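You operate a simulated robot arm through the tools that you are given. There is no shell and no other tool.

You run a simulated two-armed robot. Do the job below in one go: nothing can be reset, and whatever is moved stays where it is left.

JOB
Warm and stir the lumpy mix on plate 1 until it is even.
Fine: heat at 90 C, stir at 400 RPM; both knobs and the switch end off; hands off the plate's top while it is hot.

It is judged by the outcome, as a careful person would: the job done as asked, and still so three seconds after it is handed in. It fails if anything else is knocked over, pushed out of place, dropped, spilled or broken.

ROBOT AND FRAMES
Two 7-joint arms with two-finger grippers on one trunk, on a base that moves. Base frame: it is fixed to the floor where the robot stands at the start and does not move with it; the origin is under the middle of the robot, x ahead of it, y to its left, z up; the surface under the hand at the start is at about z = 90. Readings come in cm, degrees, newtons and seconds.
The left shoulder is at the start at [2.3, 21.8, 113], the right one opposite. With the tool pointing down near the work surface each hand reaches from about 20 to 76 cm from the robot's upright axis, wherever it stands, measured 20 degrees to its own side. Places, roughly: beaker with a green handle [175, -75, 100]; heat knob on plate one [50, 30, 100]; stir knob on plate one [50, 30, 100]; switch on plate one [50, 20, 100]. Payload 2.2 kg a hand.
The TCP of each hand is the grasp point between the finger pads, 1.9 cm short of the fingertips. In the tool frame z runs along the fingers and y along their closing line. The gripper opens to 11.6 cm; its body begins 7 cm behind the TCP.
Orientation is told as [roll, pitch, yaw] about the base's x, y, z axes, in that order, counted from this pose: with the fingers straight down and closing along the base's y, the tool's x points along the base's -x, its y along +y and its z along -z.

CONTROLS
- The arms move only by the tool step_arm. It takes "left_plan", "right_plan" or both (then of equal length, played together; a hand with none holds still); each is a list of rows, each an object (a shift or turn left out is 0, a gripper value left out holds the last) with "rotation": the turn, a rotation vector about the tool's x, y, z in degrees, a list of three; "slide": the shift along the tool's x, y, z in cm, a list of three; "fingers": the opening in per cent of the stroke, from 0 (shut) to 100 (fully open). In form: [{"rotation": [ax, ay, az], "slide": [tx, ty, tz], "fingers": fingers}, ...]. A call has 1 to 20 rows; each row is the pose to reach, as a shift and turn from the pose commanded when the call began, along the tool's axes at that moment. Each row takes 0.2 s and may step no farther than 5 cm and 8.6 degrees from the row before; otherwise, or with a gripper value out of range, the whole call is refused. Where a pose cannot be reached the arm comes as near as it can. A force on the tool above 90 N (or 10 N above the force at the start of the call, whichever is more), or a blocked arm, ends the call early, and 0.2 s more pass. Each finger travels about 20.35 cm/s and halts on what it meets, pressing with about 35 N; the grip force reading is that of the motor and also rises with nothing between the fingers. The clock runs only during rows and for 0.2 s after the last one: add rows that repeat a pose to give the fingers time. The reply holds the time, the measured pose of the TCP, the force on the tool along the base axes, the opening and the grip force, in the units named above and with some noise, with the torque about the TCP (base axes, N m) and any sound that the robot's microphone picked up, and new pictures: "show" is both (left out), scene, wrist or none (wrist: the cameras of the hands that moved).
- Cameras (640 x 400 px; columns grow to the right, rows downward): "scene" is now at [12.94, 3.78, 133.44]; the picture's right is [0.38, -0.93, 0.00], its down [-0.23, -0.10, -0.97] and it looks along [0.90, 0.37, -0.25] (base axes); focal length 233 px, centre (320, 200). "left" rides on the left gripper at [6.9, 1.5, -9.7] in its tool frame; the picture's right is [-0.21, 0.98, 0.00], its down [-0.76, -0.17, -0.63] and it looks along [-0.62, -0.14, 0.78] (tool axes); focal length 251 px, centre (320, 200). "right" rides on the right gripper at [6.9, -1.5, -9.7] in its tool frame; the picture's right is [0.21, 0.98, 0.00], its down [-0.76, 0.17, -0.63] and it looks along [-0.62, 0.14, 0.77] (tool axes); focal length 251 px, centre (320, 200). There is no depth. A picture from a camera that has moved, and an enlarged one, comes with that camera's place and axes in the base frame and with its lens.
- move_column(by): moves the trunk up (or, below 0, down) by that many cm; the arms and the scene camera ride with it, the base frame stays. It gives what a move gives, with no picture.
- roll_base(legs): drives the robot by 1 to 6 legs, each [ahead, left, turn to the left] in cm, cm and degrees, along the robot's own axes; the way and the turn of a leg run together, so that a leg with both is an arc; at most 150 cm and 180 degrees a leg. The arms and the cameras ride along, it lands a little off, and it stops where it bumps. It gives what a move gives, and a new picture of the scene camera.
- aim_head(pan, tilt): turns the head with the scene camera to pan (to the left, within 80 degrees either way) and tilt (down, from -29 to 69), counted from straight ahead of the robot. It gives what a move gives, and a new picture of the scene camera.
- inspect(camera, box): a new picture of the part [left, top, right, bottom] of that camera's present view, enlarged. No time passes.
- hand_in(): hands the job in; it is judged then, once.

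Nothing tells you exact positions but the pictures and the camera data. Unless the task says otherwise, let go and move clear before handing in.

The tools are called after "Call:" as a command line: name --argument value ..., lists and objects as JSON in quotes. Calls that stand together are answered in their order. step_arm: Moves the arms, as the interface text tells. Its arguments: {"type":"object","properties":{"left_plan":{"type":"array"},"right_plan":{"type":"array"},"show":{"type":"string","enum":["both","scene","wrist","none"]}},"required":[]} The other tools are called the same way: move_column (by) moves the trunk up or down; roll_base (legs) drives the base; aim_head (pan, tilt) turns the head that bears the scene camera; inspect (camera, box) takes an enlarged picture of a part of a camera's view; hand_in () hands the job in.

At the start:

```text
t: 0.0
left_tcp_pos: [34.49, 42.83, 119.82]
left_ee_rot: [-0.1, 0.0, 0.0]
left_force: [0.1, 0.4, 0.4]
left_ft_torque: [-0.04, 0.03, -0.01]
left_grip_width: 11.6
left_grip_force: 0.1
right_tcp_pos: [39.87, 4.66, 129.88]
right_ee_rot: [-0.1, 0.1, 0.1]
right_force: [0.1, -1.1, -0.1]
right_ft_torque: [-0.03, -0.01, 0.0]
right_grip_width: 11.61
right_grip_force: 0.1
trunk travel left (down, up): [-27.5, 21.5]
robot x, y, heading: [0.09, -0.37, -0.2]
head pan, tilt (commanded): [22.2, 14.5]
```

scene: 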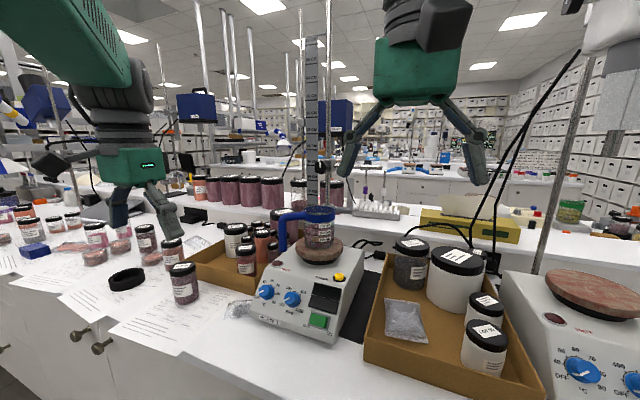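
right: 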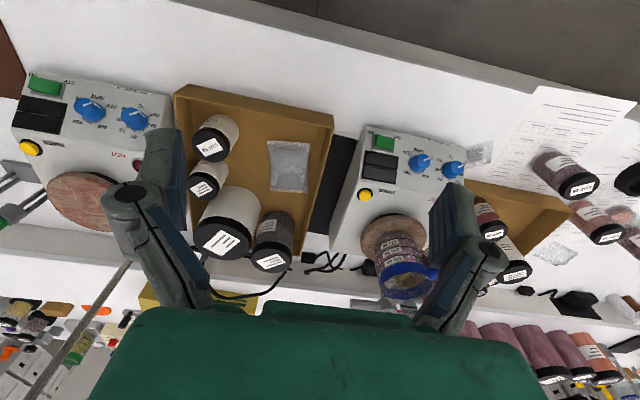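
left: 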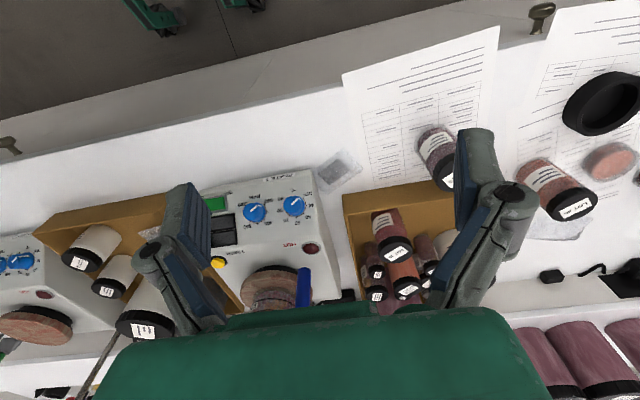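

I see a hotplate in the middle carrying a blue-handled beaker, and a second plate at the right. I'll take closer looks to read labels, knobs and the switch before moving.

Call:
inspect --camera "scene" --box '[220, 190, 400, 350]'

Call:
inspect --camera "scene" --box '[480, 240, 640, 400]'

Call:
inspect --camera "right" --box '[320, 100, 500, 310]'

Call:
inspect --camera "left" --box '[180, 160, 360, 320]'

```text
2.50 times, centred on (310, 270) of scene
camera zoom: at [12.94, 3.78, 133.44], right [0.38, -0.93, 0.0], down [-0.23, -0.1, -0.97], along [0.9, 0.37, -0.25], focal length 582 px, centre (345, 25)
```

zoom: 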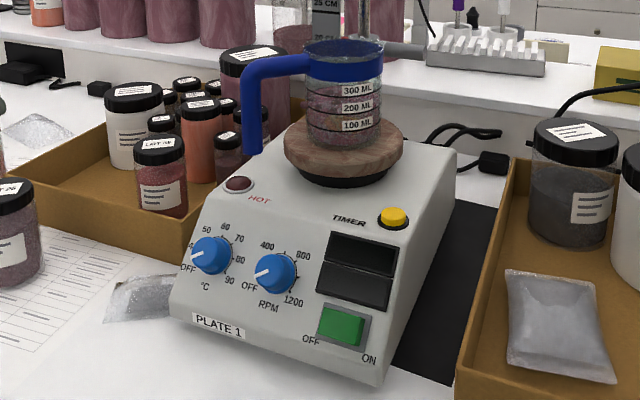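

```text
2.50 times, centred on (560, 320) of scene
camera zoom: at [12.94, 3.78, 133.44], right [0.38, -0.93, 0.0], down [-0.23, -0.1, -0.97], along [0.9, 0.37, -0.25], focal length 582 px, centre (-280, -100)
```

zoom: 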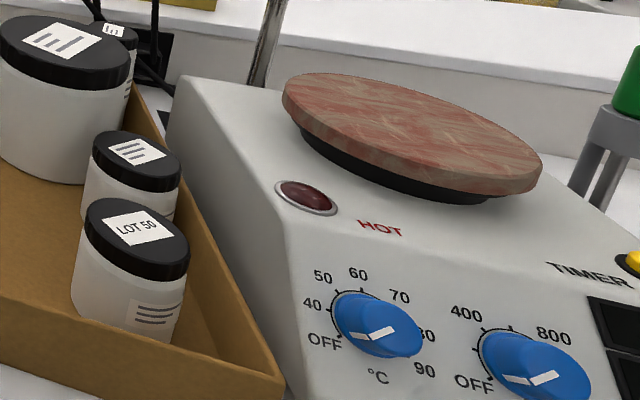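

```text
1.90 times, centred on (410, 205) of right
camera zoom: at [33.03, 3.17, 139.68], right [-0.21, 0.98, 0.0], down [0.76, 0.17, 0.63], along [0.62, 0.13, -0.78], focal length 479 px, centre (149, 190)
```

zoom: 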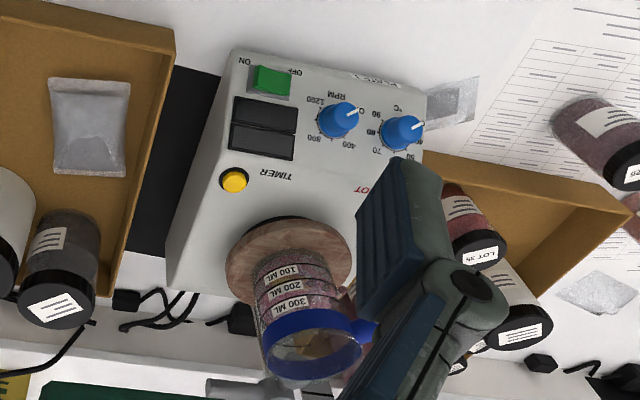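

```text
2.50 times, centred on (270, 240) of left
camera zoom: at [27.6, 44.41, 129.46], right [0.21, 0.98, 0.0], down [0.76, -0.17, 0.63], along [0.62, -0.14, -0.77], focal length 629 px, centre (445, 100)
```

zoom: 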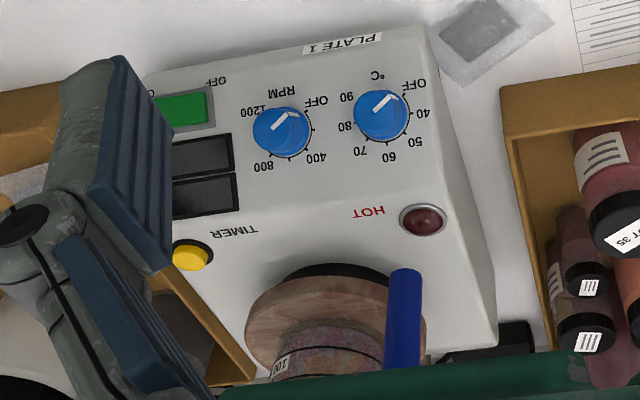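

Plate 1 is the middle hotplate, with the blue-handled beaker of lumpy mix on it. By triangulation the heat knob is near [53.3, 34.2, 98], the stir knob near [53.5, 27.1, 98] and the switch near [51.7, 20, 96]. I'll aim the head at the panel and move the right hand out of the way.

Call:
aim_head --pan 29 --tilt 36

Call:
step_arm --right_plan '[{"slide": [2, -4, 0]}, {"slide": [4, -8, 0]}, {"slide": [6, -12, 0]}, {"slide": [8, -15, 0]}]' --show "scene"

```text
t: 0.8
left_tcp_pos: [34.34, 42.76, 119.91]
left_ee_rot: [0.0, -0.1, 0.0]
left_force: [-0.7, 0.7, 0.0]
left_ft_torque: [-0.01, 0.0, -0.01]
left_grip_width: 11.59
left_grip_force: 0.1
right_tcp_pos: [39.6, 4.59, 130.01]
right_ee_rot: [-0.1, -0.1, 0.0]
right_force: [-0.2, -0.3, 0.1]
right_ft_torque: [0.0, 0.01, 0.03]
right_grip_width: 11.57
right_grip_force: 0.0
trunk travel left (down, up): [-27.5, 21.5]
robot x, y, heading: [0.15, 0.4, 0.3]
head pan, tilt (commanded): [29.0, 36.0]
camera scene: at [11.91, 4.49, 130.01], right [0.48, -0.87, 0.0], down [-0.52, -0.29, -0.81], along [0.71, 0.39, -0.59], focal length 233 px, centre (320, 200)
```

scene: 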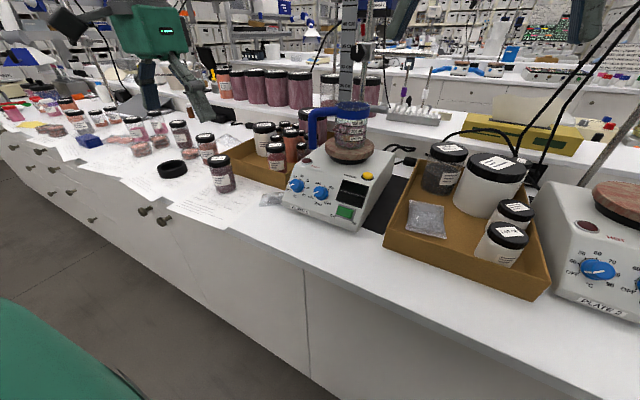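

```text
t: 1.9
left_tcp_pos: [34.1, 42.47, 119.93]
left_ee_rot: [0.2, -0.2, 0.0]
left_force: [0.0, -0.4, 0.0]
left_ft_torque: [-0.01, -0.03, 0.0]
left_grip_width: 11.61
left_grip_force: 0.0
right_tcp_pos: [31.36, -10.83, 130.09]
right_ee_rot: [0.2, -0.2, 0.0]
right_force: [-0.1, -1.0, 0.5]
right_ft_torque: [0.02, -0.03, 0.03]
right_grip_width: 11.59
right_grip_force: 0.0
trunk travel left (down, up): [-27.5, 21.5]
robot x, y, heading: [-0.21, -0.12, -0.4]
head pan, tilt (commanded): [29.0, 36.0]
camera scene: at [11.73, 3.96, 130.04], right [0.48, -0.87, 0.0], down [-0.51, -0.28, -0.81], along [0.71, 0.39, -0.59], focal length 233 px, centre (320, 200)
```

scene: 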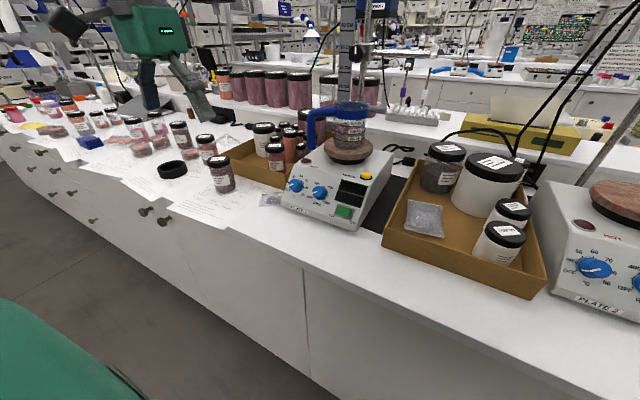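

The way is clear. Next I'll bring the left hand above and in front of the panel to get a square-on view of the knobs and switch.

Call:
step_arm --left_plan '[{"slide": [-2, -3.2, 2]}, {"slide": [-4, -6.4, 4]}, {"slide": [-6, -9.6, 6]}, {"slide": [-7.7, -12.8, 8]}, {"slide": [-7.7, -12.8, 8]}]' --show "both"

Call:
inspect --camera "left" --box '[210, 80, 430, 280]'

Call:
inspect --camera "scene" --box '[270, 90, 400, 240]'

```text
t: 3.0
left_tcp_pos: [42.03, 29.75, 112.1]
left_ee_rot: [-0.1, -0.1, 0.0]
left_force: [-0.8, 0.2, 0.0]
left_ft_torque: [-0.01, -0.03, 0.0]
left_grip_width: 11.59
left_grip_force: 0.0
right_tcp_pos: [31.43, -10.46, 130.06]
right_ee_rot: [0.1, -0.1, 0.0]
right_force: [0.5, -0.2, 0.2]
right_ft_torque: [0.02, -0.04, -0.01]
right_grip_width: 11.58
right_grip_force: 0.0
trunk travel left (down, up): [-27.5, 21.5]
robot x, y, heading: [-0.09, 0.01, 0.3]
head pan, tilt (commanded): [29.0, 36.0]
camera scene: at [11.85, 4.32, 130.02], right [0.48, -0.87, 0.0], down [-0.52, -0.29, -0.81], along [0.71, 0.39, -0.59], focal length 233 px, centre (320, 200)
camera left: at [35.08, 31.45, 121.68], right [0.21, 0.98, 0.0], down [0.76, -0.17, 0.63], along [0.62, -0.14, -0.77], focal length 251 px, centre (320, 200)
```

scene: 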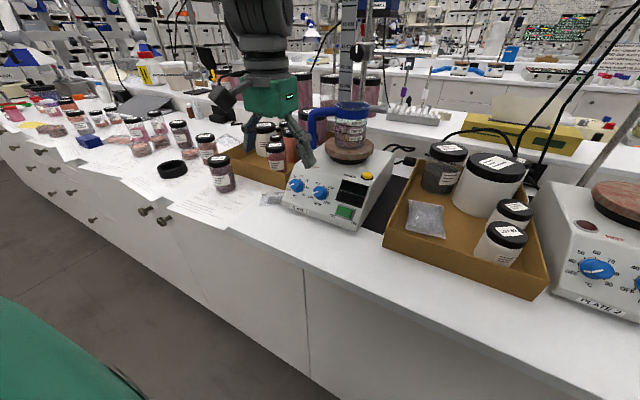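
left: 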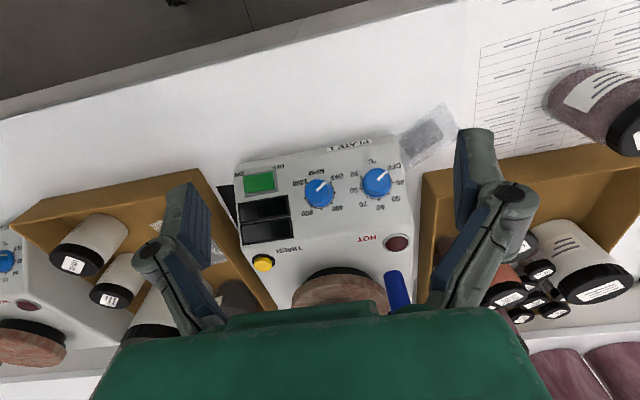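

```text
2.00 times, centred on (320, 180) of left
camera zoom: at [35.08, 31.45, 121.68], right [0.21, 0.98, 0.0], down [0.76, -0.17, 0.63], along [0.62, -0.14, -0.77], focal length 503 px, centre (320, 240)
```

zoom: 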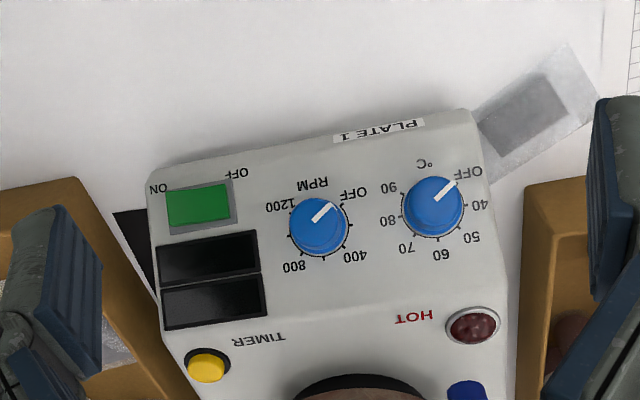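

```text
2.67 times, centred on (335, 165) of scene
camera zoom: at [11.85, 4.32, 130.02], right [0.48, -0.87, 0.0], down [-0.52, -0.29, -0.81], along [0.71, 0.39, -0.59], focal length 621 px, centre (280, 293)
```

zoom: 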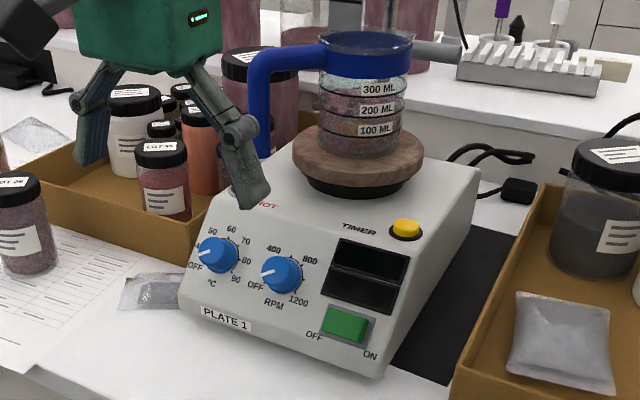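

The panel shows OFF and 90 on the heat dial about 125° either side of top, and 400 RPM about 83° clockwise from OFF. I'll enlarge further to judge the panel's slope and the shape of the rocker switch.

Call:
inspect --camera "scene" --box '[325, 150, 405, 240]'

Call:
inspect --camera "scene" --box '[275, 155, 365, 235]'

Call:
inspect --camera "left" --box '[225, 150, 335, 220]'

Call:
inspect --camera "right" --box '[320, 50, 640, 350]'

```text
4.44 times, centred on (365, 195) of scene
camera zoom: at [11.85, 4.32, 130.02], right [0.48, -0.87, 0.0], down [-0.52, -0.29, -0.81], along [0.71, 0.39, -0.59], focal length 1035 px, centre (120, 222)
```

zoom: 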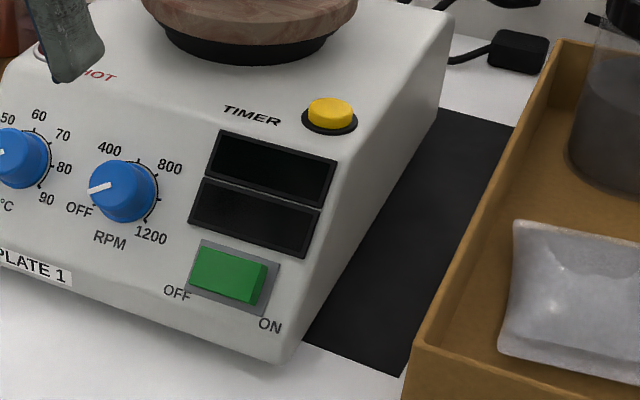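

```text
5.00 times, centred on (320, 195) of scene
camera zoom: at [11.85, 4.32, 130.02], right [0.48, -0.87, 0.0], down [-0.52, -0.29, -0.81], along [0.71, 0.39, -0.59], focal length 1164 px, centre (320, 225)
```

zoom: 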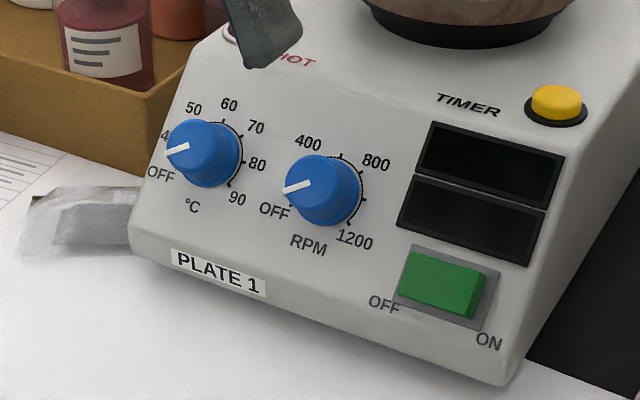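

```text
5.71 times, centred on (280, 185) of left
camera zoom: at [35.08, 31.45, 121.68], right [0.21, 0.98, 0.0], down [0.76, -0.17, 0.63], along [0.62, -0.14, -0.77], focal length 1437 px, centre (549, 286)
```

zoom: 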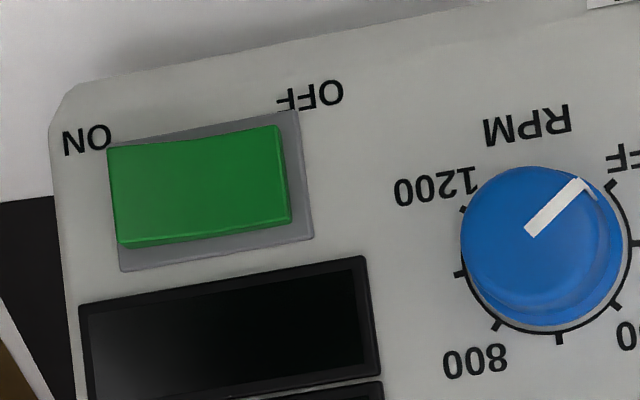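

```text
1.33 times, centred on (480, 200) of right
camera zoom: at [24.56, -12.04, 139.81], right [-0.21, 0.98, 0.0], down [0.76, 0.17, 0.63], along [0.62, 0.14, -0.77], focal length 335 px, centre (107, 200)
```

zoom: 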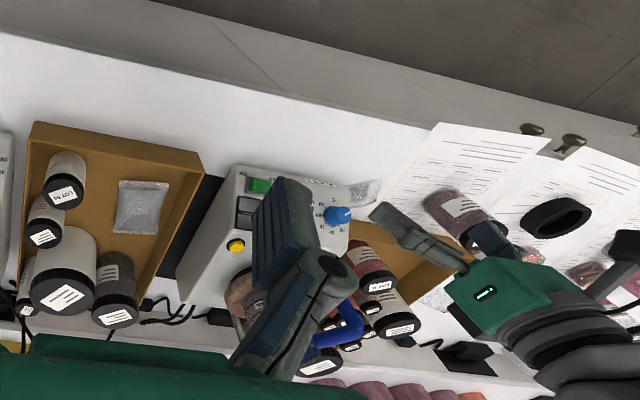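

The slope of the front panel works out at about 49°, and the rocker's ON end (right side, y≈18) is the raised one. I'll close the left gripper, tilt it square to the panel and stop about 5 cm off the ON end.

Call:
step_arm --left_plan '[{"slide": [-0.6, -2, 1.5], "rotation": [0, -8.1, 0], "fingers": 0}, {"slide": [-1.2, -4, 3], "rotation": [0, -16.3, 0], "fingers": 0}, {"slide": [-1.8, -6, 5], "rotation": [0, -24.5, 0], "fingers": 0}, {"slide": [-2.4, -8, 7], "rotation": [0, -32.7, 0], "fingers": 0}, {"slide": [-3.2, -10, 9.5], "rotation": [0, -40.9, 0], "fingers": 0}, {"slide": [-4.07, -11.75, 11.85], "rotation": [0, -49, 0], "fingers": 0}, {"slide": [-4.07, -11.75, 11.85], "rotation": [0, -49, 0], "fingers": 0}]' --show "both"

Call:
inspect --camera "scene" --box '[270, 130, 400, 240]'

```text
t: 4.7
left_tcp_pos: [47.18, 21.28, 103.29]
left_ee_rot: [-2.4, -48.8, 1.3]
left_force: [-0.7, 0.0, 0.1]
left_ft_torque: [-0.01, 0.0, 0.05]
left_grip_width: 0.02
left_grip_force: 28.5
left hand out of reach, approached as far as the arm can: row 2, 3, 4, 5, 6, 7
right_tcp_pos: [31.45, -10.49, 130.07]
right_ee_rot: [0.1, -0.1, -0.1]
right_force: [0.4, -0.2, 0.7]
right_ft_torque: [0.01, -0.01, 0.0]
right_grip_width: 11.63
right_grip_force: 0.1
trunk travel left (down, up): [-27.5, 21.5]
robot x, y, heading: [0.08, 0.33, 0.2]
head pan, tilt (commanded): [29.0, 36.0]
camera scene: at [12.66, 1.13, 129.51], right [0.14, -0.99, 0.0], down [-0.63, -0.09, -0.77], along [0.76, 0.11, -0.64], focal length 233 px, centre (320, 200)
camera left: at [35.36, 22.95, 104.45], right [0.15, 0.98, 0.13], down [0.02, -0.14, 0.99], along [0.99, -0.15, -0.04], focal length 251 px, centre (320, 200)
```

scene: 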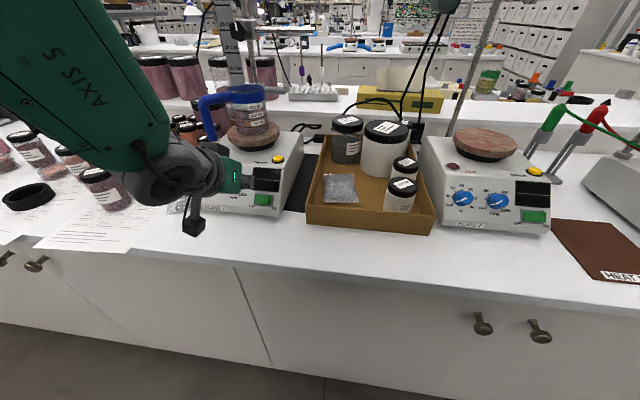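
left: 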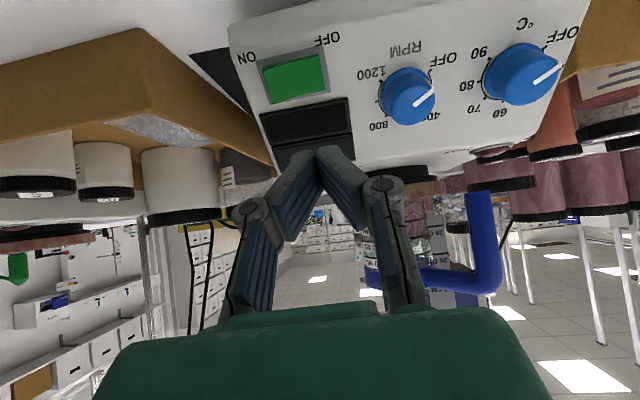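

```text
3.64 times, centred on (335, 185) of scene
camera zoom: at [12.66, 1.13, 129.51], right [0.14, -0.99, 0.0], down [-0.63, -0.09, -0.77], along [0.76, 0.11, -0.64], focal length 847 px, centre (266, 254)
```

zoom: 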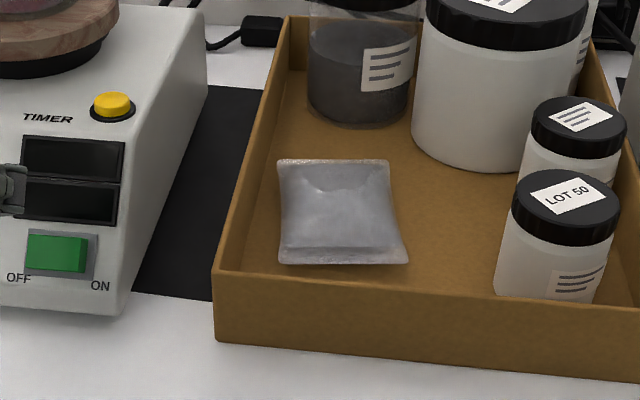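

The arm was too cramped at this distance: the pose was clipped and the elbow seems to have nudged the head. I'll reverse out of the tilt, then back the base away so the arm can stretch.

Call:
step_arm --left_plan '[{"slide": [-0.9, 1.7, -2.2], "rotation": [0, 8.1, 0]}, {"slide": [-2, 3.7, -4], "rotation": [0, 16.3, 0]}, {"slide": [-3.1, 5.7, -5.8], "rotation": [0, 24.5, 0]}, {"slide": [-4.2, 7.7, -7.5], "rotation": [0, 32.7, 0]}, {"slide": [-5.2, 9.7, -9.2], "rotation": [0, 40.9, 0]}, {"slide": [-6.26, 11.75, -10.87], "rotation": [0, 49, 0]}]' --show "none"

Call:
roll_base --legs '[[-16, 0, 0]]'

```text
t: 6.0
left_tcp_pos: [42.97, 32.7, 114.6]
left_ee_rot: [0.2, 0.0, -0.2]
left_force: [-0.5, -0.1, -0.1]
left_ft_torque: [0.01, 0.02, -0.02]
left_grip_width: 0.0
left_grip_force: 28.7
left hand out of reach, approached as far as the arm can: row 2
right_tcp_pos: [31.56, -10.79, 130.0]
right_ee_rot: [0.2, 0.0, 0.1]
right_force: [-0.1, -0.2, -0.3]
right_ft_torque: [0.01, 0.01, -0.02]
right_grip_width: 11.58
right_grip_force: 0.2
trunk travel left (down, up): [-27.5, 21.5]
robot x, y, heading: [0.35, -0.18, 0.1]
head pan, tilt (commanded): [29.0, 36.0]
```

```text
t: 7.5
left_tcp_pos: [26.82, 33.36, 114.51]
left_ee_rot: [-0.1, 0.0, 0.1]
left_force: [0.8, 0.2, -0.2]
left_ft_torque: [-0.03, 0.0, -0.01]
left_grip_width: 0.0
left_grip_force: 28.8
right_tcp_pos: [15.43, -10.23, 129.91]
right_ee_rot: [-0.2, 0.0, 0.0]
right_force: [-0.4, 0.0, 0.4]
right_ft_torque: [0.0, 0.0, 0.01]
right_grip_width: 11.6
right_grip_force: 0.0
trunk travel left (down, up): [-27.5, 21.5]
robot x, y, heading: [-16.13, 0.11, 0.0]
head pan, tilt (commanded): [29.0, 36.0]
camera scene: at [-4.09, 4.82, 129.97], right [0.49, -0.87, 0.0], down [-0.52, -0.29, -0.81], along [0.7, 0.39, -0.59], focal length 233 px, centre (320, 200)
```

scene: 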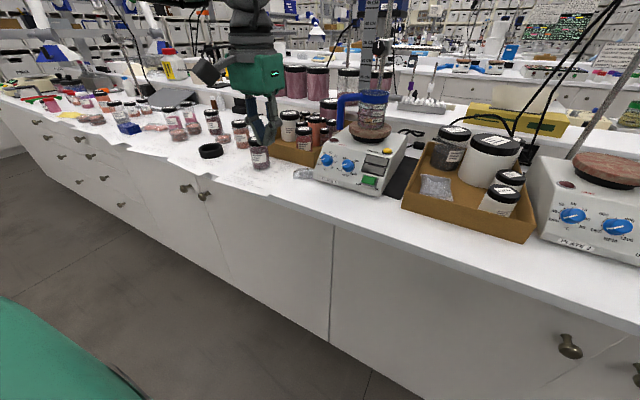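

The head is back where I aimed it and the robot now stands 16 cm further back. I'll approach the switch again, tilting square to the panel with about 5 cm of standoff.

Call:
step_arm --left_plan '[{"slide": [-2.4, -1.9, 1.0], "rotation": [0, -7, 0]}, {"slide": [-4.8, -3.8, 2.0], "rotation": [0, -14, 0]}, {"slide": [-7.2, -5.7, 3.5], "rotation": [0, -21, 0]}, {"slide": [-9.6, -7.6, 5.5], "rotation": [0, -28, 0]}, {"slide": [-12, -9.5, 7.5], "rotation": [0, -35, 0]}, {"slide": [-14.4, -11.4, 9.5], "rotation": [0, -42, 0]}, {"slide": [-16.8, -13.3, 12], "rotation": [0, -49, 0]}, {"slide": [-19.2, -15.1, 14.3], "rotation": [0, -49, 0]}, {"slide": [-19.2, -15.1, 14.3], "rotation": [0, -49, 0]}]' --show "both"

Call:
inspect --camera "scene" --box '[290, 110, 420, 220]'

Call:
inspect --camera "left" --box '[200, 0, 440, 200]'

```text
t: 9.5
left_tcp_pos: [45.79, 17.85, 100.65]
left_ee_rot: [0.3, -49.3, -0.1]
left_force: [-0.6, -0.3, 0.0]
left_ft_torque: [0.03, 0.0, 0.04]
left_grip_width: 0.0
left_grip_force: 28.8
right_tcp_pos: [15.03, -10.96, 130.03]
right_ee_rot: [0.2, -0.1, -0.1]
right_force: [-0.4, -0.5, -0.2]
right_ft_torque: [-0.02, -0.04, 0.0]
right_grip_width: 11.62
right_grip_force: 0.1
trunk travel left (down, up): [-27.5, 21.5]
robot x, y, heading: [-16.33, -0.12, 0.1]
head pan, tilt (commanded): [29.0, 36.0]
camera scene: at [-4.22, 4.14, 130.01], right [0.48, -0.87, 0.0], down [-0.52, -0.28, -0.81], along [0.71, 0.39, -0.59], focal length 233 px, centre (320, 200)
camera left: at [33.89, 19.38, 101.77], right [0.14, 0.98, 0.17], down [0.01, -0.17, 0.99], along [0.99, -0.14, -0.04], focal length 251 px, centre (320, 200)
```

scene: 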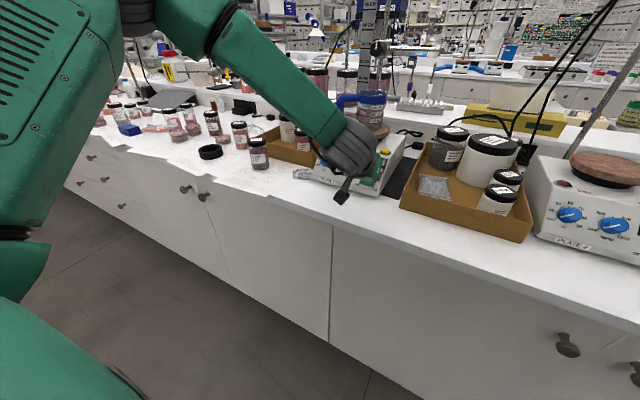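
left: 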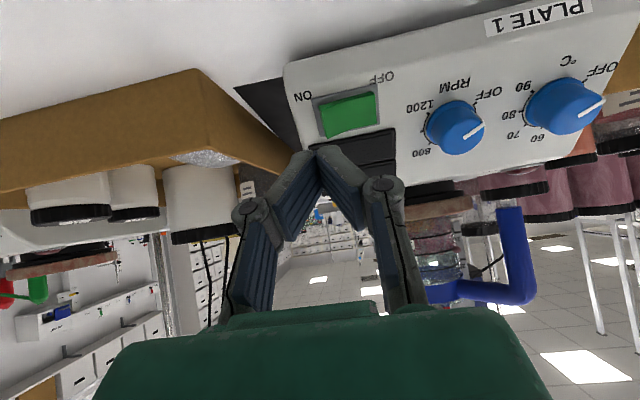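

```text
3.64 times, centred on (355, 165) of scene
camera zoom: at [-4.22, 4.14, 130.01], right [0.48, -0.87, 0.0], down [-0.52, -0.28, -0.81], along [0.71, 0.39, -0.59], focal length 847 px, centre (193, 327)
```

zoom: 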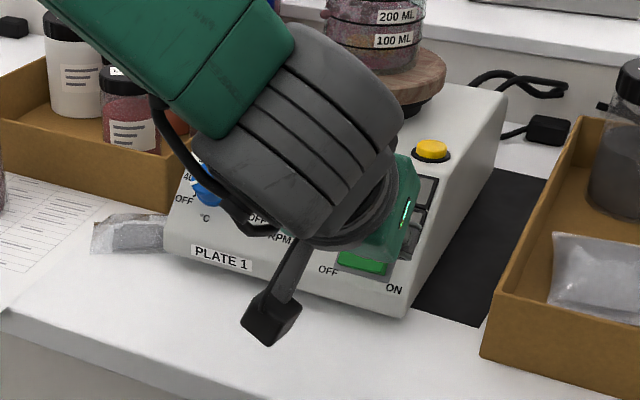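

```text
2.00 times, centred on (320, 100) of left
camera zoom: at [33.89, 19.38, 101.77], right [0.14, 0.98, 0.17], down [0.01, -0.17, 0.99], along [0.99, -0.14, -0.04], focal length 503 px, centre (320, 400)
```

zoom: 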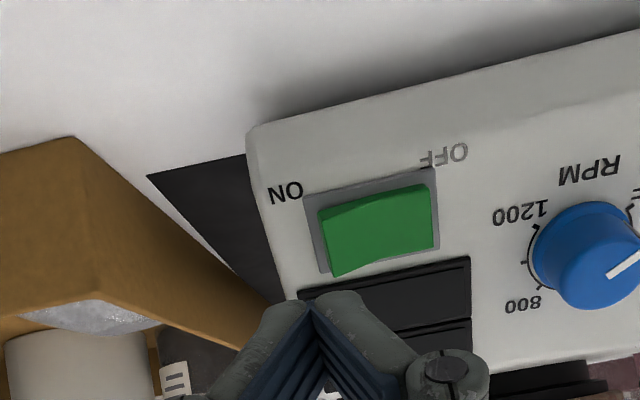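

The pose is good; the closed fingertips line up with the ON edge and need about 0.7 cm more to the left. I'll shift over and advance to just short of contact.

Call:
step_arm --left_plan '[{"slide": [0, 0.7, 0]}, {"slide": [0, 0.7, 1.5]}, {"slide": [0, 0.7, 3]}, {"slide": [0, 0.7, 4]}, {"slide": [0, 0.7, 4]}]' --show "wrist"

Call:
inspect --camera "left" --box '[240, 40, 440, 200]'

```text
t: 10.7
left_tcp_pos: [48.86, 18.69, 97.9]
left_ee_rot: [0.2, -49.2, 0.0]
left_force: [-0.9, -0.5, 0.2]
left_ft_torque: [0.02, 0.0, 0.04]
left_grip_width: 0.0
left_grip_force: 28.5
right_tcp_pos: [15.16, -10.66, 130.11]
right_ee_rot: [0.0, -0.2, 0.1]
right_force: [0.4, 0.2, -0.3]
right_ft_torque: [-0.02, -0.01, -0.03]
right_grip_width: 11.61
right_grip_force: 0.0
trunk travel left (down, up): [-27.5, 21.5]
robot x, y, heading: [-16.3, 0.09, 0.1]
head pan, tilt (commanded): [29.0, 36.0]
camera left: at [36.95, 20.16, 99.08], right [0.14, 0.98, 0.16], down [0.02, -0.17, 0.99], along [0.99, -0.13, -0.04], focal length 251 px, centre (320, 200)
```

left: 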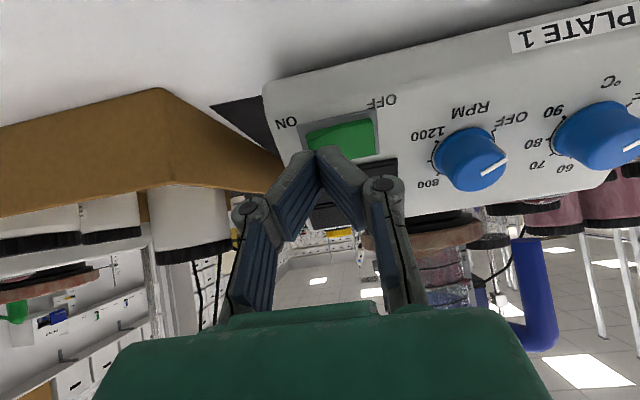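

```text
2.50 times, centred on (340, 120) of left
camera zoom: at [36.95, 20.16, 99.08], right [0.14, 0.98, 0.16], down [0.02, -0.17, 0.99], along [0.99, -0.13, -0.04], focal length 629 px, centre (270, 400)
```

zoom: 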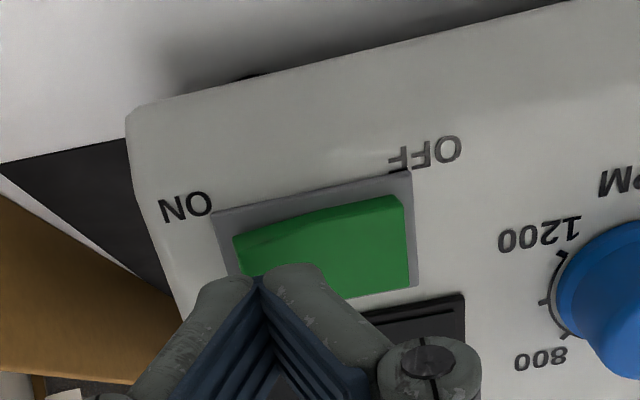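

The fingertips are just in front of the ON end. I'll advance in small steps and watch the force and sound.

Call:
step_arm --left_plan '[{"slide": [0, 0, 0.3]}, {"slide": [0, 0, 0.6]}, {"slide": [0, 0, 0.9]}, {"slide": [0, 0, 1.2]}, {"slide": [0, 0, 1.2]}]' --show "wrist"

Call:
inspect --camera "left" --box '[240, 40, 440, 200]'

```text
t: 11.9
left_tcp_pos: [49.78, 18.6, 97.13]
left_ee_rot: [0.3, -49.2, -0.1]
left_force: [-0.7, -0.4, -0.2]
left_ft_torque: [0.01, -0.04, 0.03]
left_grip_width: 0.0
left_grip_force: 28.1
right_tcp_pos: [15.11, -10.66, 130.06]
right_ee_rot: [0.0, -0.2, 0.0]
right_force: [1.4, -0.5, 0.8]
right_ft_torque: [0.0, 0.0, -0.01]
right_grip_width: 11.61
right_grip_force: 0.0
trunk travel left (down, up): [-27.5, 21.5]
robot x, y, heading: [-15.95, -0.14, 0.1]
head pan, tilt (commanded): [29.0, 36.0]
camera left: at [37.9, 20.14, 98.25], right [0.14, 0.98, 0.17], down [0.02, -0.17, 0.99], along [0.99, -0.13, -0.04], focal length 251 px, centre (320, 200)
```

left: 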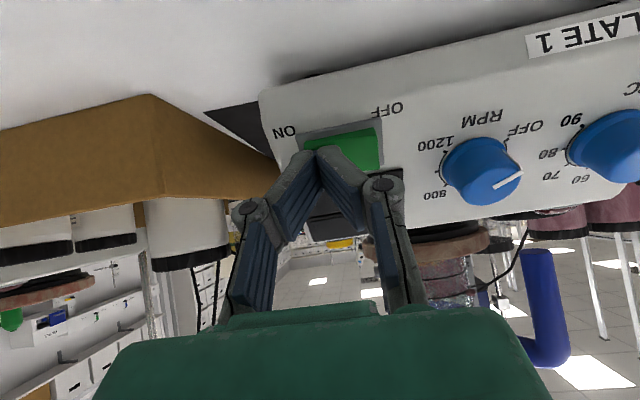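

```text
2.50 times, centred on (340, 120) of left
camera zoom: at [37.9, 20.14, 98.25], right [0.14, 0.98, 0.17], down [0.02, -0.17, 0.99], along [0.99, -0.13, -0.04], focal length 629 px, centre (270, 400)
```

zoom: 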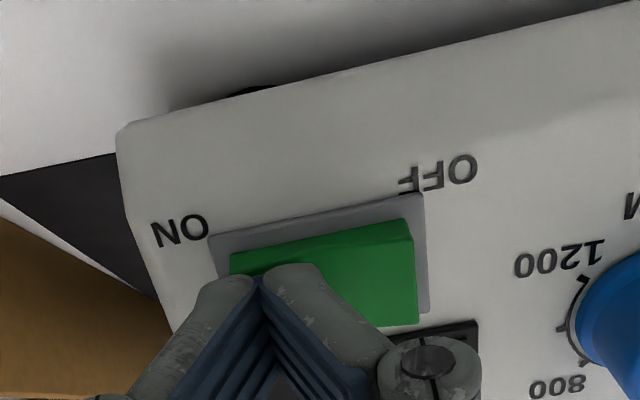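

There's no contact yet. I'll continue pressing in small steps.

Call:
step_arm --left_plan '[{"slide": [0, 0, 0.25]}, {"slide": [0, 0, 0.5]}, {"slide": [0, 0, 0.75]}, {"slide": [0, 0, 0.75]}]' --show "wrist"

Call:
inspect --camera "left" --box '[240, 40, 440, 200]'

Call:
inspect --camera "scene" --box '[320, 130, 420, 210]'

```text
t: 12.9
left_tcp_pos: [50.02, 18.53, 96.81]
left_ee_rot: [0.3, -49.4, -0.1]
left_force: [-12.6, 2.0, 11.6]
left_ft_torque: [0.09, 0.18, 0.01]
left_grip_width: 0.62
left_grip_force: 28.1
right_tcp_pos: [14.84, -10.7, 130.24]
right_ee_rot: [0.1, -0.3, 0.0]
right_force: [0.2, 0.0, -0.1]
right_ft_torque: [0.0, 0.0, -0.02]
right_grip_width: 11.62
right_grip_force: 0.0
trunk travel left (down, up): [-27.5, 21.5]
robot x, y, heading: [-16.28, 0.13, 0.0]
head pan, tilt (commanded): [29.0, 36.0]
camera left: at [38.24, 20.11, 97.94], right [0.14, 0.98, 0.17], down [0.01, -0.17, 0.99], along [0.99, -0.13, -0.04], focal length 251 px, centre (320, 200)
```

left: 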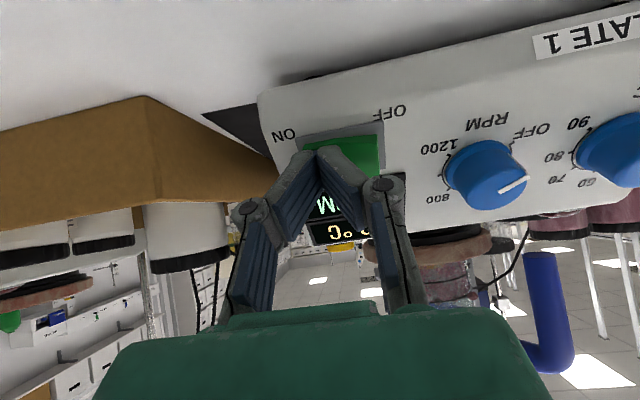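

```text
2.50 times, centred on (340, 120) of left
camera zoom: at [38.24, 20.11, 97.94], right [0.14, 0.98, 0.17], down [0.01, -0.17, 0.99], along [0.99, -0.13, -0.04], focal length 629 px, centre (270, 400)
```

zoom: 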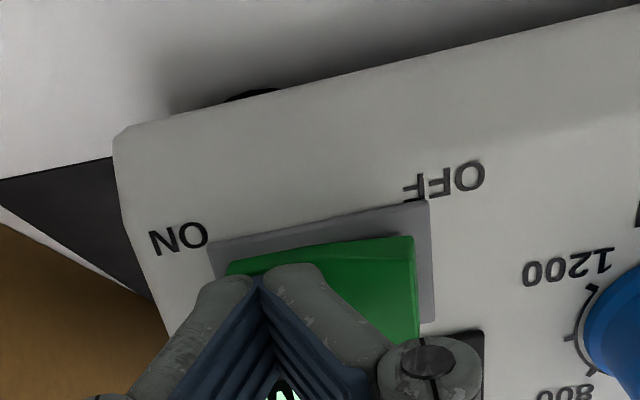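

```text
5.00 times, centred on (370, 170) of scene
camera zoom: at [-4.59, 4.3, 130.05], right [0.49, -0.87, 0.0], down [-0.51, -0.29, -0.81], along [0.71, 0.39, -0.59], focal length 1164 px, centre (70, 350)
```

zoom: 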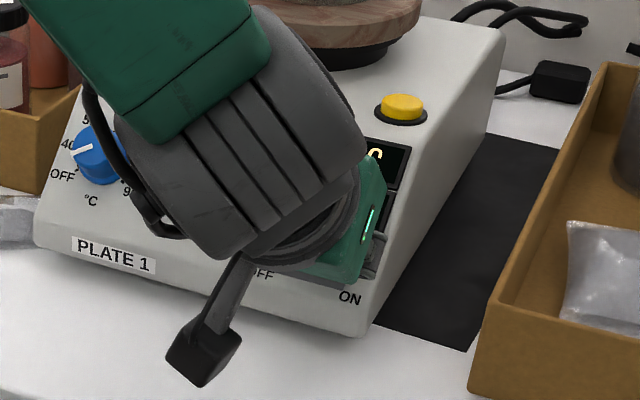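

The displays have lit, so the switch has gone over. I'll back off along the tool and read the displays.

Call:
step_arm --left_plan '[{"slide": [0, 0, -1.5]}, {"slide": [0, 0, -4]}, {"slide": [0, 0, -7]}, {"slide": [0, 0, -10]}, {"slide": [0, 0, -10]}]' --show "wrist"

Call:
inspect --camera "left" --box '[260, 50, 460, 210]'

Call:
inspect --camera "scene" --box '[310, 120, 420, 210]'

```text
t: 14.1
left_tcp_pos: [42.78, 18.5, 103.01]
left_ee_rot: [0.3, -49.1, -0.2]
left_force: [0.1, -1.6, -0.1]
left_ft_torque: [-0.01, 0.01, -0.01]
left_grip_width: 0.0
left_grip_force: 27.8
right_tcp_pos: [15.18, -10.79, 130.08]
right_ee_rot: [0.1, -0.1, 0.1]
right_force: [0.2, -0.9, 0.0]
right_ft_torque: [-0.02, 0.01, -0.01]
right_grip_width: 11.6
right_grip_force: 0.1
trunk travel left (down, up): [-27.5, 21.5]
robot x, y, heading: [-16.44, 0.0, 0.0]
head pan, tilt (commanded): [29.0, 36.0]
camera left: at [30.93, 19.98, 104.26], right [0.14, 0.98, 0.17], down [0.02, -0.17, 0.99], along [0.99, -0.13, -0.04], focal length 251 px, centre (320, 200)
```

left: 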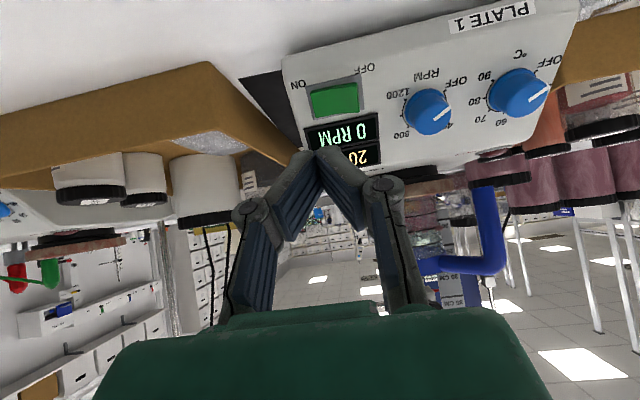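

```text
2.50 times, centred on (360, 130) of left
camera zoom: at [30.93, 19.98, 104.26], right [0.14, 0.98, 0.17], down [0.02, -0.17, 0.99], along [0.99, -0.13, -0.04], focal length 629 px, centre (220, 375)
```

zoom: 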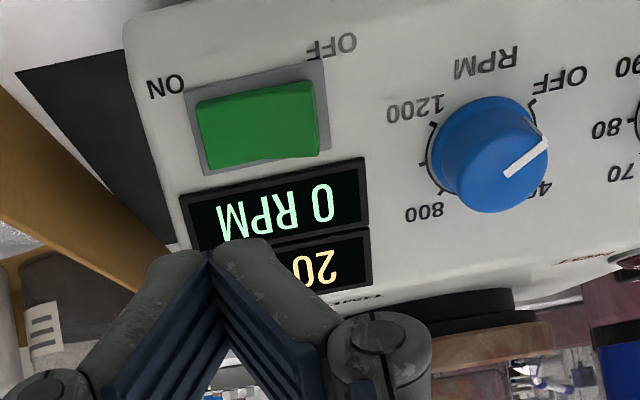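

```text
4.44 times, centred on (365, 165) of scene
camera zoom: at [-4.13, 4.25, 129.99], right [0.49, -0.87, 0.0], down [-0.52, -0.28, -0.81], along [0.71, 0.39, -0.59], focal length 1035 px, centre (120, 356)
```

zoom: 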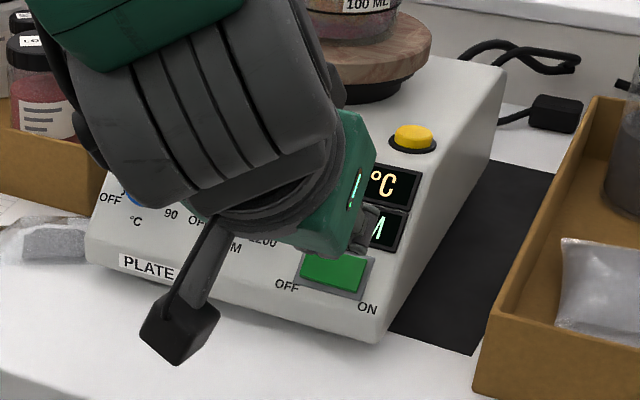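

The displays read 20 °C and 0 RPM, so the plate is on. Next is the stir knob: I'll slide in front of it with the fingers about 5 cm open and check alignment.

Call:
step_arm --left_plan '[{"slide": [-0.7, 2.2, 0.5], "fingers": 43}, {"slide": [-1.4, 4.4, 1.0], "fingers": 43}, {"slide": [-2.1, 6.6, 2.0], "fingers": 43}, {"slide": [-2.75, 8.7, 4.4], "fingers": 43}, {"slide": [-2.75, 8.7, 4.4], "fingers": 43}]' --show "wrist"

Call:
inspect --camera "left" --box '[220, 50, 420, 210]'

Call:
inspect --camera "scene" --box '[310, 120, 420, 210]'

```text
t: 15.3
left_tcp_pos: [47.93, 27.42, 102.36]
left_ee_rot: [0.2, -49.2, -0.2]
left_force: [0.3, 0.4, 0.5]
left_ft_torque: [0.02, 0.0, -0.02]
left_grip_width: 5.02
left_grip_force: 0.0
right_tcp_pos: [15.02, -10.73, 130.12]
right_ee_rot: [0.0, -0.2, 0.0]
right_force: [-1.0, 0.1, 0.3]
right_ft_torque: [0.02, -0.03, -0.01]
right_grip_width: 11.59
right_grip_force: 0.1
trunk travel left (down, up): [-27.5, 21.5]
robot x, y, heading: [-16.02, -0.11, -0.3]
head pan, tilt (commanded): [29.0, 36.0]
camera left: at [35.98, 28.95, 103.53], right [0.14, 0.98, 0.16], down [0.01, -0.17, 0.99], along [0.99, -0.13, -0.04], focal length 251 px, centre (320, 200)
```

left: 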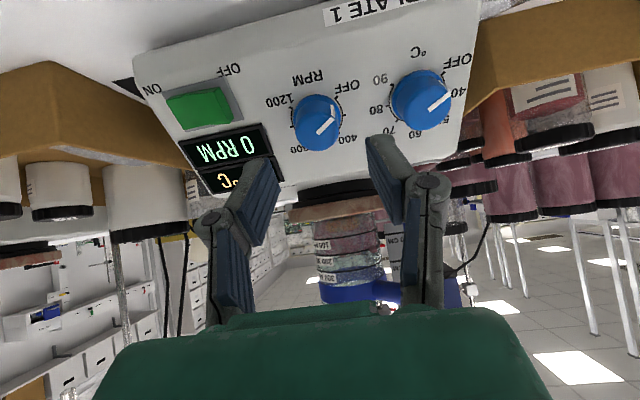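

```text
2.50 times, centred on (320, 130) of left
camera zoom: at [35.98, 28.95, 103.53], right [0.14, 0.98, 0.16], down [0.01, -0.17, 0.99], along [0.99, -0.13, -0.04], focal length 629 px, centre (320, 375)
```

zoom: 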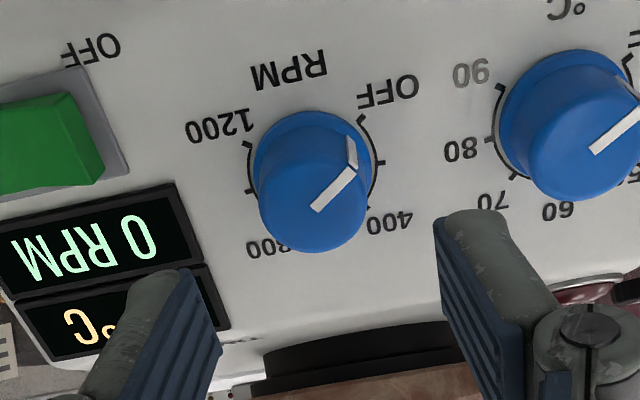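

```text
4.44 times, centred on (365, 165) of scene
camera zoom: at [-4.22, 4.41, 130.0], right [0.49, -0.87, 0.0], down [-0.52, -0.29, -0.81], along [0.71, 0.39, -0.59], focal length 1035 px, centre (120, 356)
```

zoom: 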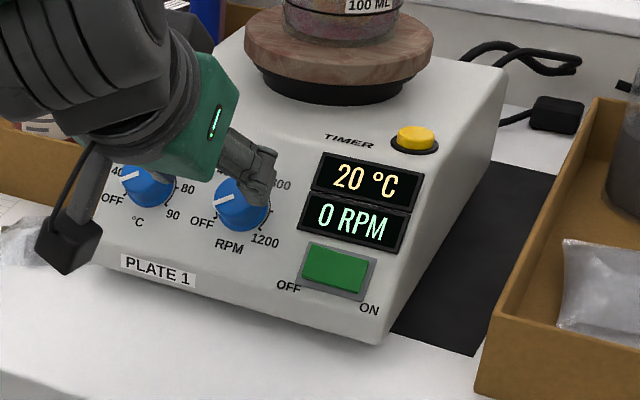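

The stir knob is nearly centred between the fingers. I'll correct by about 0.2 cm, turn the hand 42° counter-clockwise so the turn is symmetric, and come closer.

Call:
step_arm --left_plan '[{"slide": [0.1, -0.1, 0], "rotation": [0, 0, -8.4]}, {"slide": [0.2, -0.2, 0], "rotation": [0, 0, -16.8]}, {"slide": [0.2, -0.2, 0], "rotation": [0, 0, -25.2]}, {"slide": [0.2, -0.2, 0], "rotation": [0, 0, -33.6]}, {"slide": [0.2, -0.2, 1], "rotation": [0, 0, -42]}, {"slide": [0.2, -0.2, 2.5], "rotation": [0, 0, -42]}, {"slide": [0.2, -0.2, 3.5], "rotation": [0, 0, -42]}, {"slide": [0.2, -0.2, 3.5], "rotation": [0, 0, -42]}]' --show "wrist"

Call:
inspect --camera "left" --box '[220, 50, 420, 210]'

Call:
inspect --camera "scene" --box '[310, 120, 420, 210]'

```text
t: 17.1
left_tcp_pos: [50.32, 27.08, 99.86]
left_ee_rot: [-37.7, -34.2, 54.1]
left_force: [-0.3, 0.7, -0.3]
left_ft_torque: [0.03, 0.02, -0.01]
left_grip_width: 5.0
left_grip_force: 0.2
right_tcp_pos: [15.07, -10.63, 130.04]
right_ee_rot: [0.1, -0.1, 0.0]
right_force: [0.2, -0.4, 0.3]
right_ft_torque: [-0.01, 0.01, 0.01]
right_grip_width: 11.61
right_grip_force: 0.1
trunk travel left (down, up): [-27.5, 21.5]
robot x, y, heading: [-16.47, -0.17, 0.1]
head pan, tilt (commanded): [29.0, 36.0]
camera left: at [39.05, 23.62, 101.6], right [-0.32, 0.87, -0.37], down [-0.04, 0.38, 0.92], along [0.95, 0.31, -0.09], focal length 251 px, centre (320, 200)
```

left: 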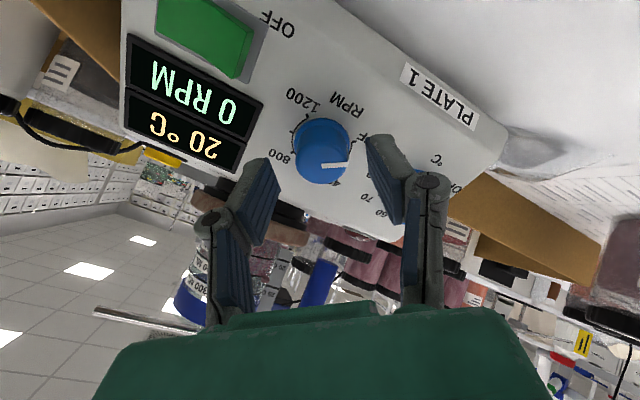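

```text
2.50 times, centred on (320, 130) of left
camera zoom: at [39.05, 23.62, 101.6], right [-0.32, 0.87, -0.37], down [-0.04, 0.38, 0.92], along [0.95, 0.31, -0.09], focal length 629 px, centre (320, 375)
```

zoom: 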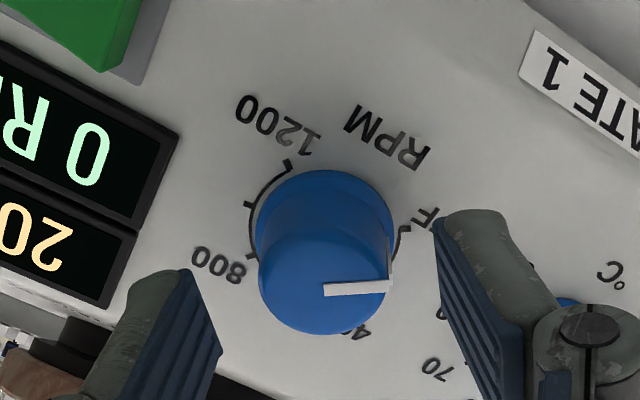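

```text
4.44 times, centred on (365, 165) of scene
camera zoom: at [-4.15, 4.35, 130.0], right [0.49, -0.87, 0.0], down [-0.52, -0.29, -0.81], along [0.71, 0.39, -0.59], focal length 1035 px, centre (120, 356)
```

zoom: 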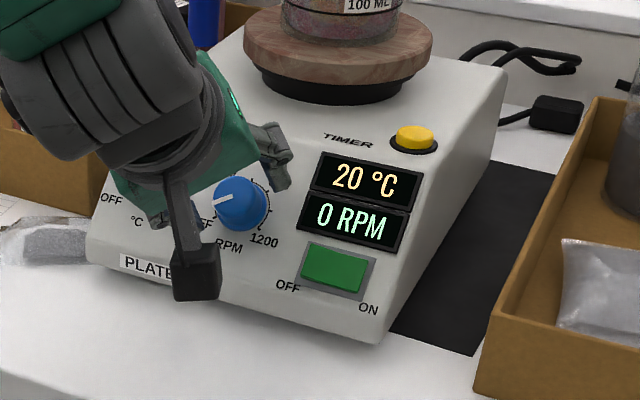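

The alignment is good, with the knob cap centred on the tool axis. I'll advance so the fingertips flank the knob, then close.

Call:
step_arm --left_plan '[{"slide": [0, 0.1, 0.8]}, {"slide": [0, 0.1, 1.6]}, {"slide": [0, 0.1, 2.1]}, {"slide": [0, 0.1, 2.1]}]' --show "wrist"

Call:
inspect --camera "left" --box '[220, 70, 420, 230]'

Call:
inspect --camera "scene" --box '[310, 120, 420, 210]'

```text
t: 18.1
left_tcp_pos: [51.98, 27.04, 98.47]
left_ee_rot: [-37.7, -34.4, 54.0]
left_force: [0.5, 0.3, 0.4]
left_ft_torque: [0.0, 0.02, -0.05]
left_grip_width: 4.99
left_grip_force: 0.0
right_tcp_pos: [15.02, -10.62, 130.1]
right_ee_rot: [0.0, -0.2, -0.1]
right_force: [0.0, 0.5, 0.3]
right_ft_torque: [0.05, -0.02, -0.01]
right_grip_width: 11.58
right_grip_force: 0.1
trunk travel left (down, up): [-27.5, 21.5]
robot x, y, heading: [-16.13, 0.24, -0.0]
head pan, tilt (commanded): [29.0, 36.0]
camera left: at [40.61, 23.67, 100.19], right [-0.32, 0.87, -0.37], down [-0.04, 0.38, 0.92], along [0.95, 0.31, -0.09], focal length 251 px, centre (320, 200)
```

left: 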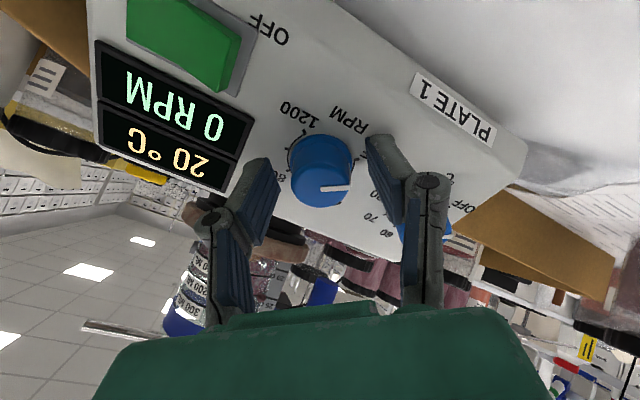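

```text
2.50 times, centred on (320, 150) of left
camera zoom: at [40.61, 23.67, 100.19], right [-0.32, 0.87, -0.37], down [-0.04, 0.38, 0.92], along [0.95, 0.31, -0.09], focal length 629 px, centre (320, 325)
```

zoom: 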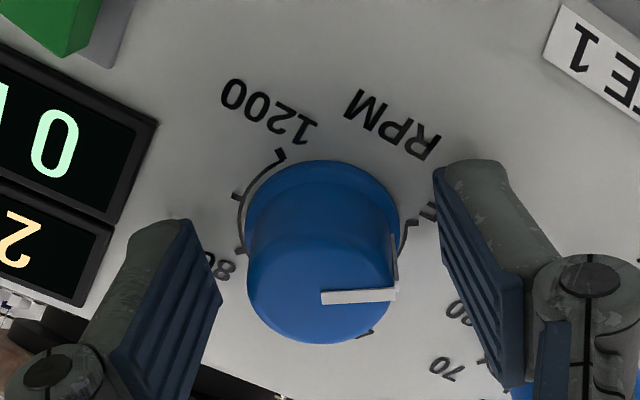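

```text
4.44 times, centred on (365, 165) of scene
camera zoom: at [-4.13, 4.34, 129.99], right [0.49, -0.87, 0.0], down [-0.52, -0.29, -0.81], along [0.71, 0.39, -0.59], focal length 1035 px, centre (120, 356)
```

zoom: 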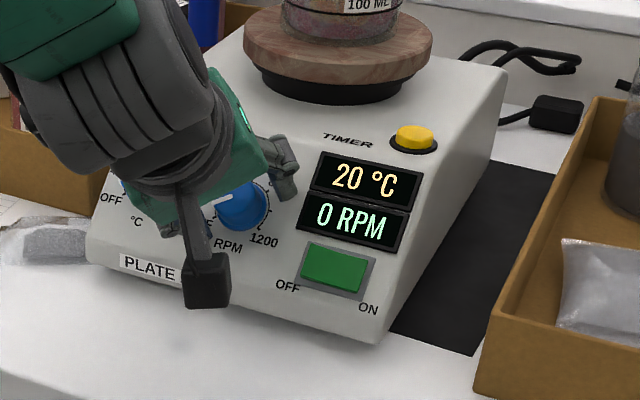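

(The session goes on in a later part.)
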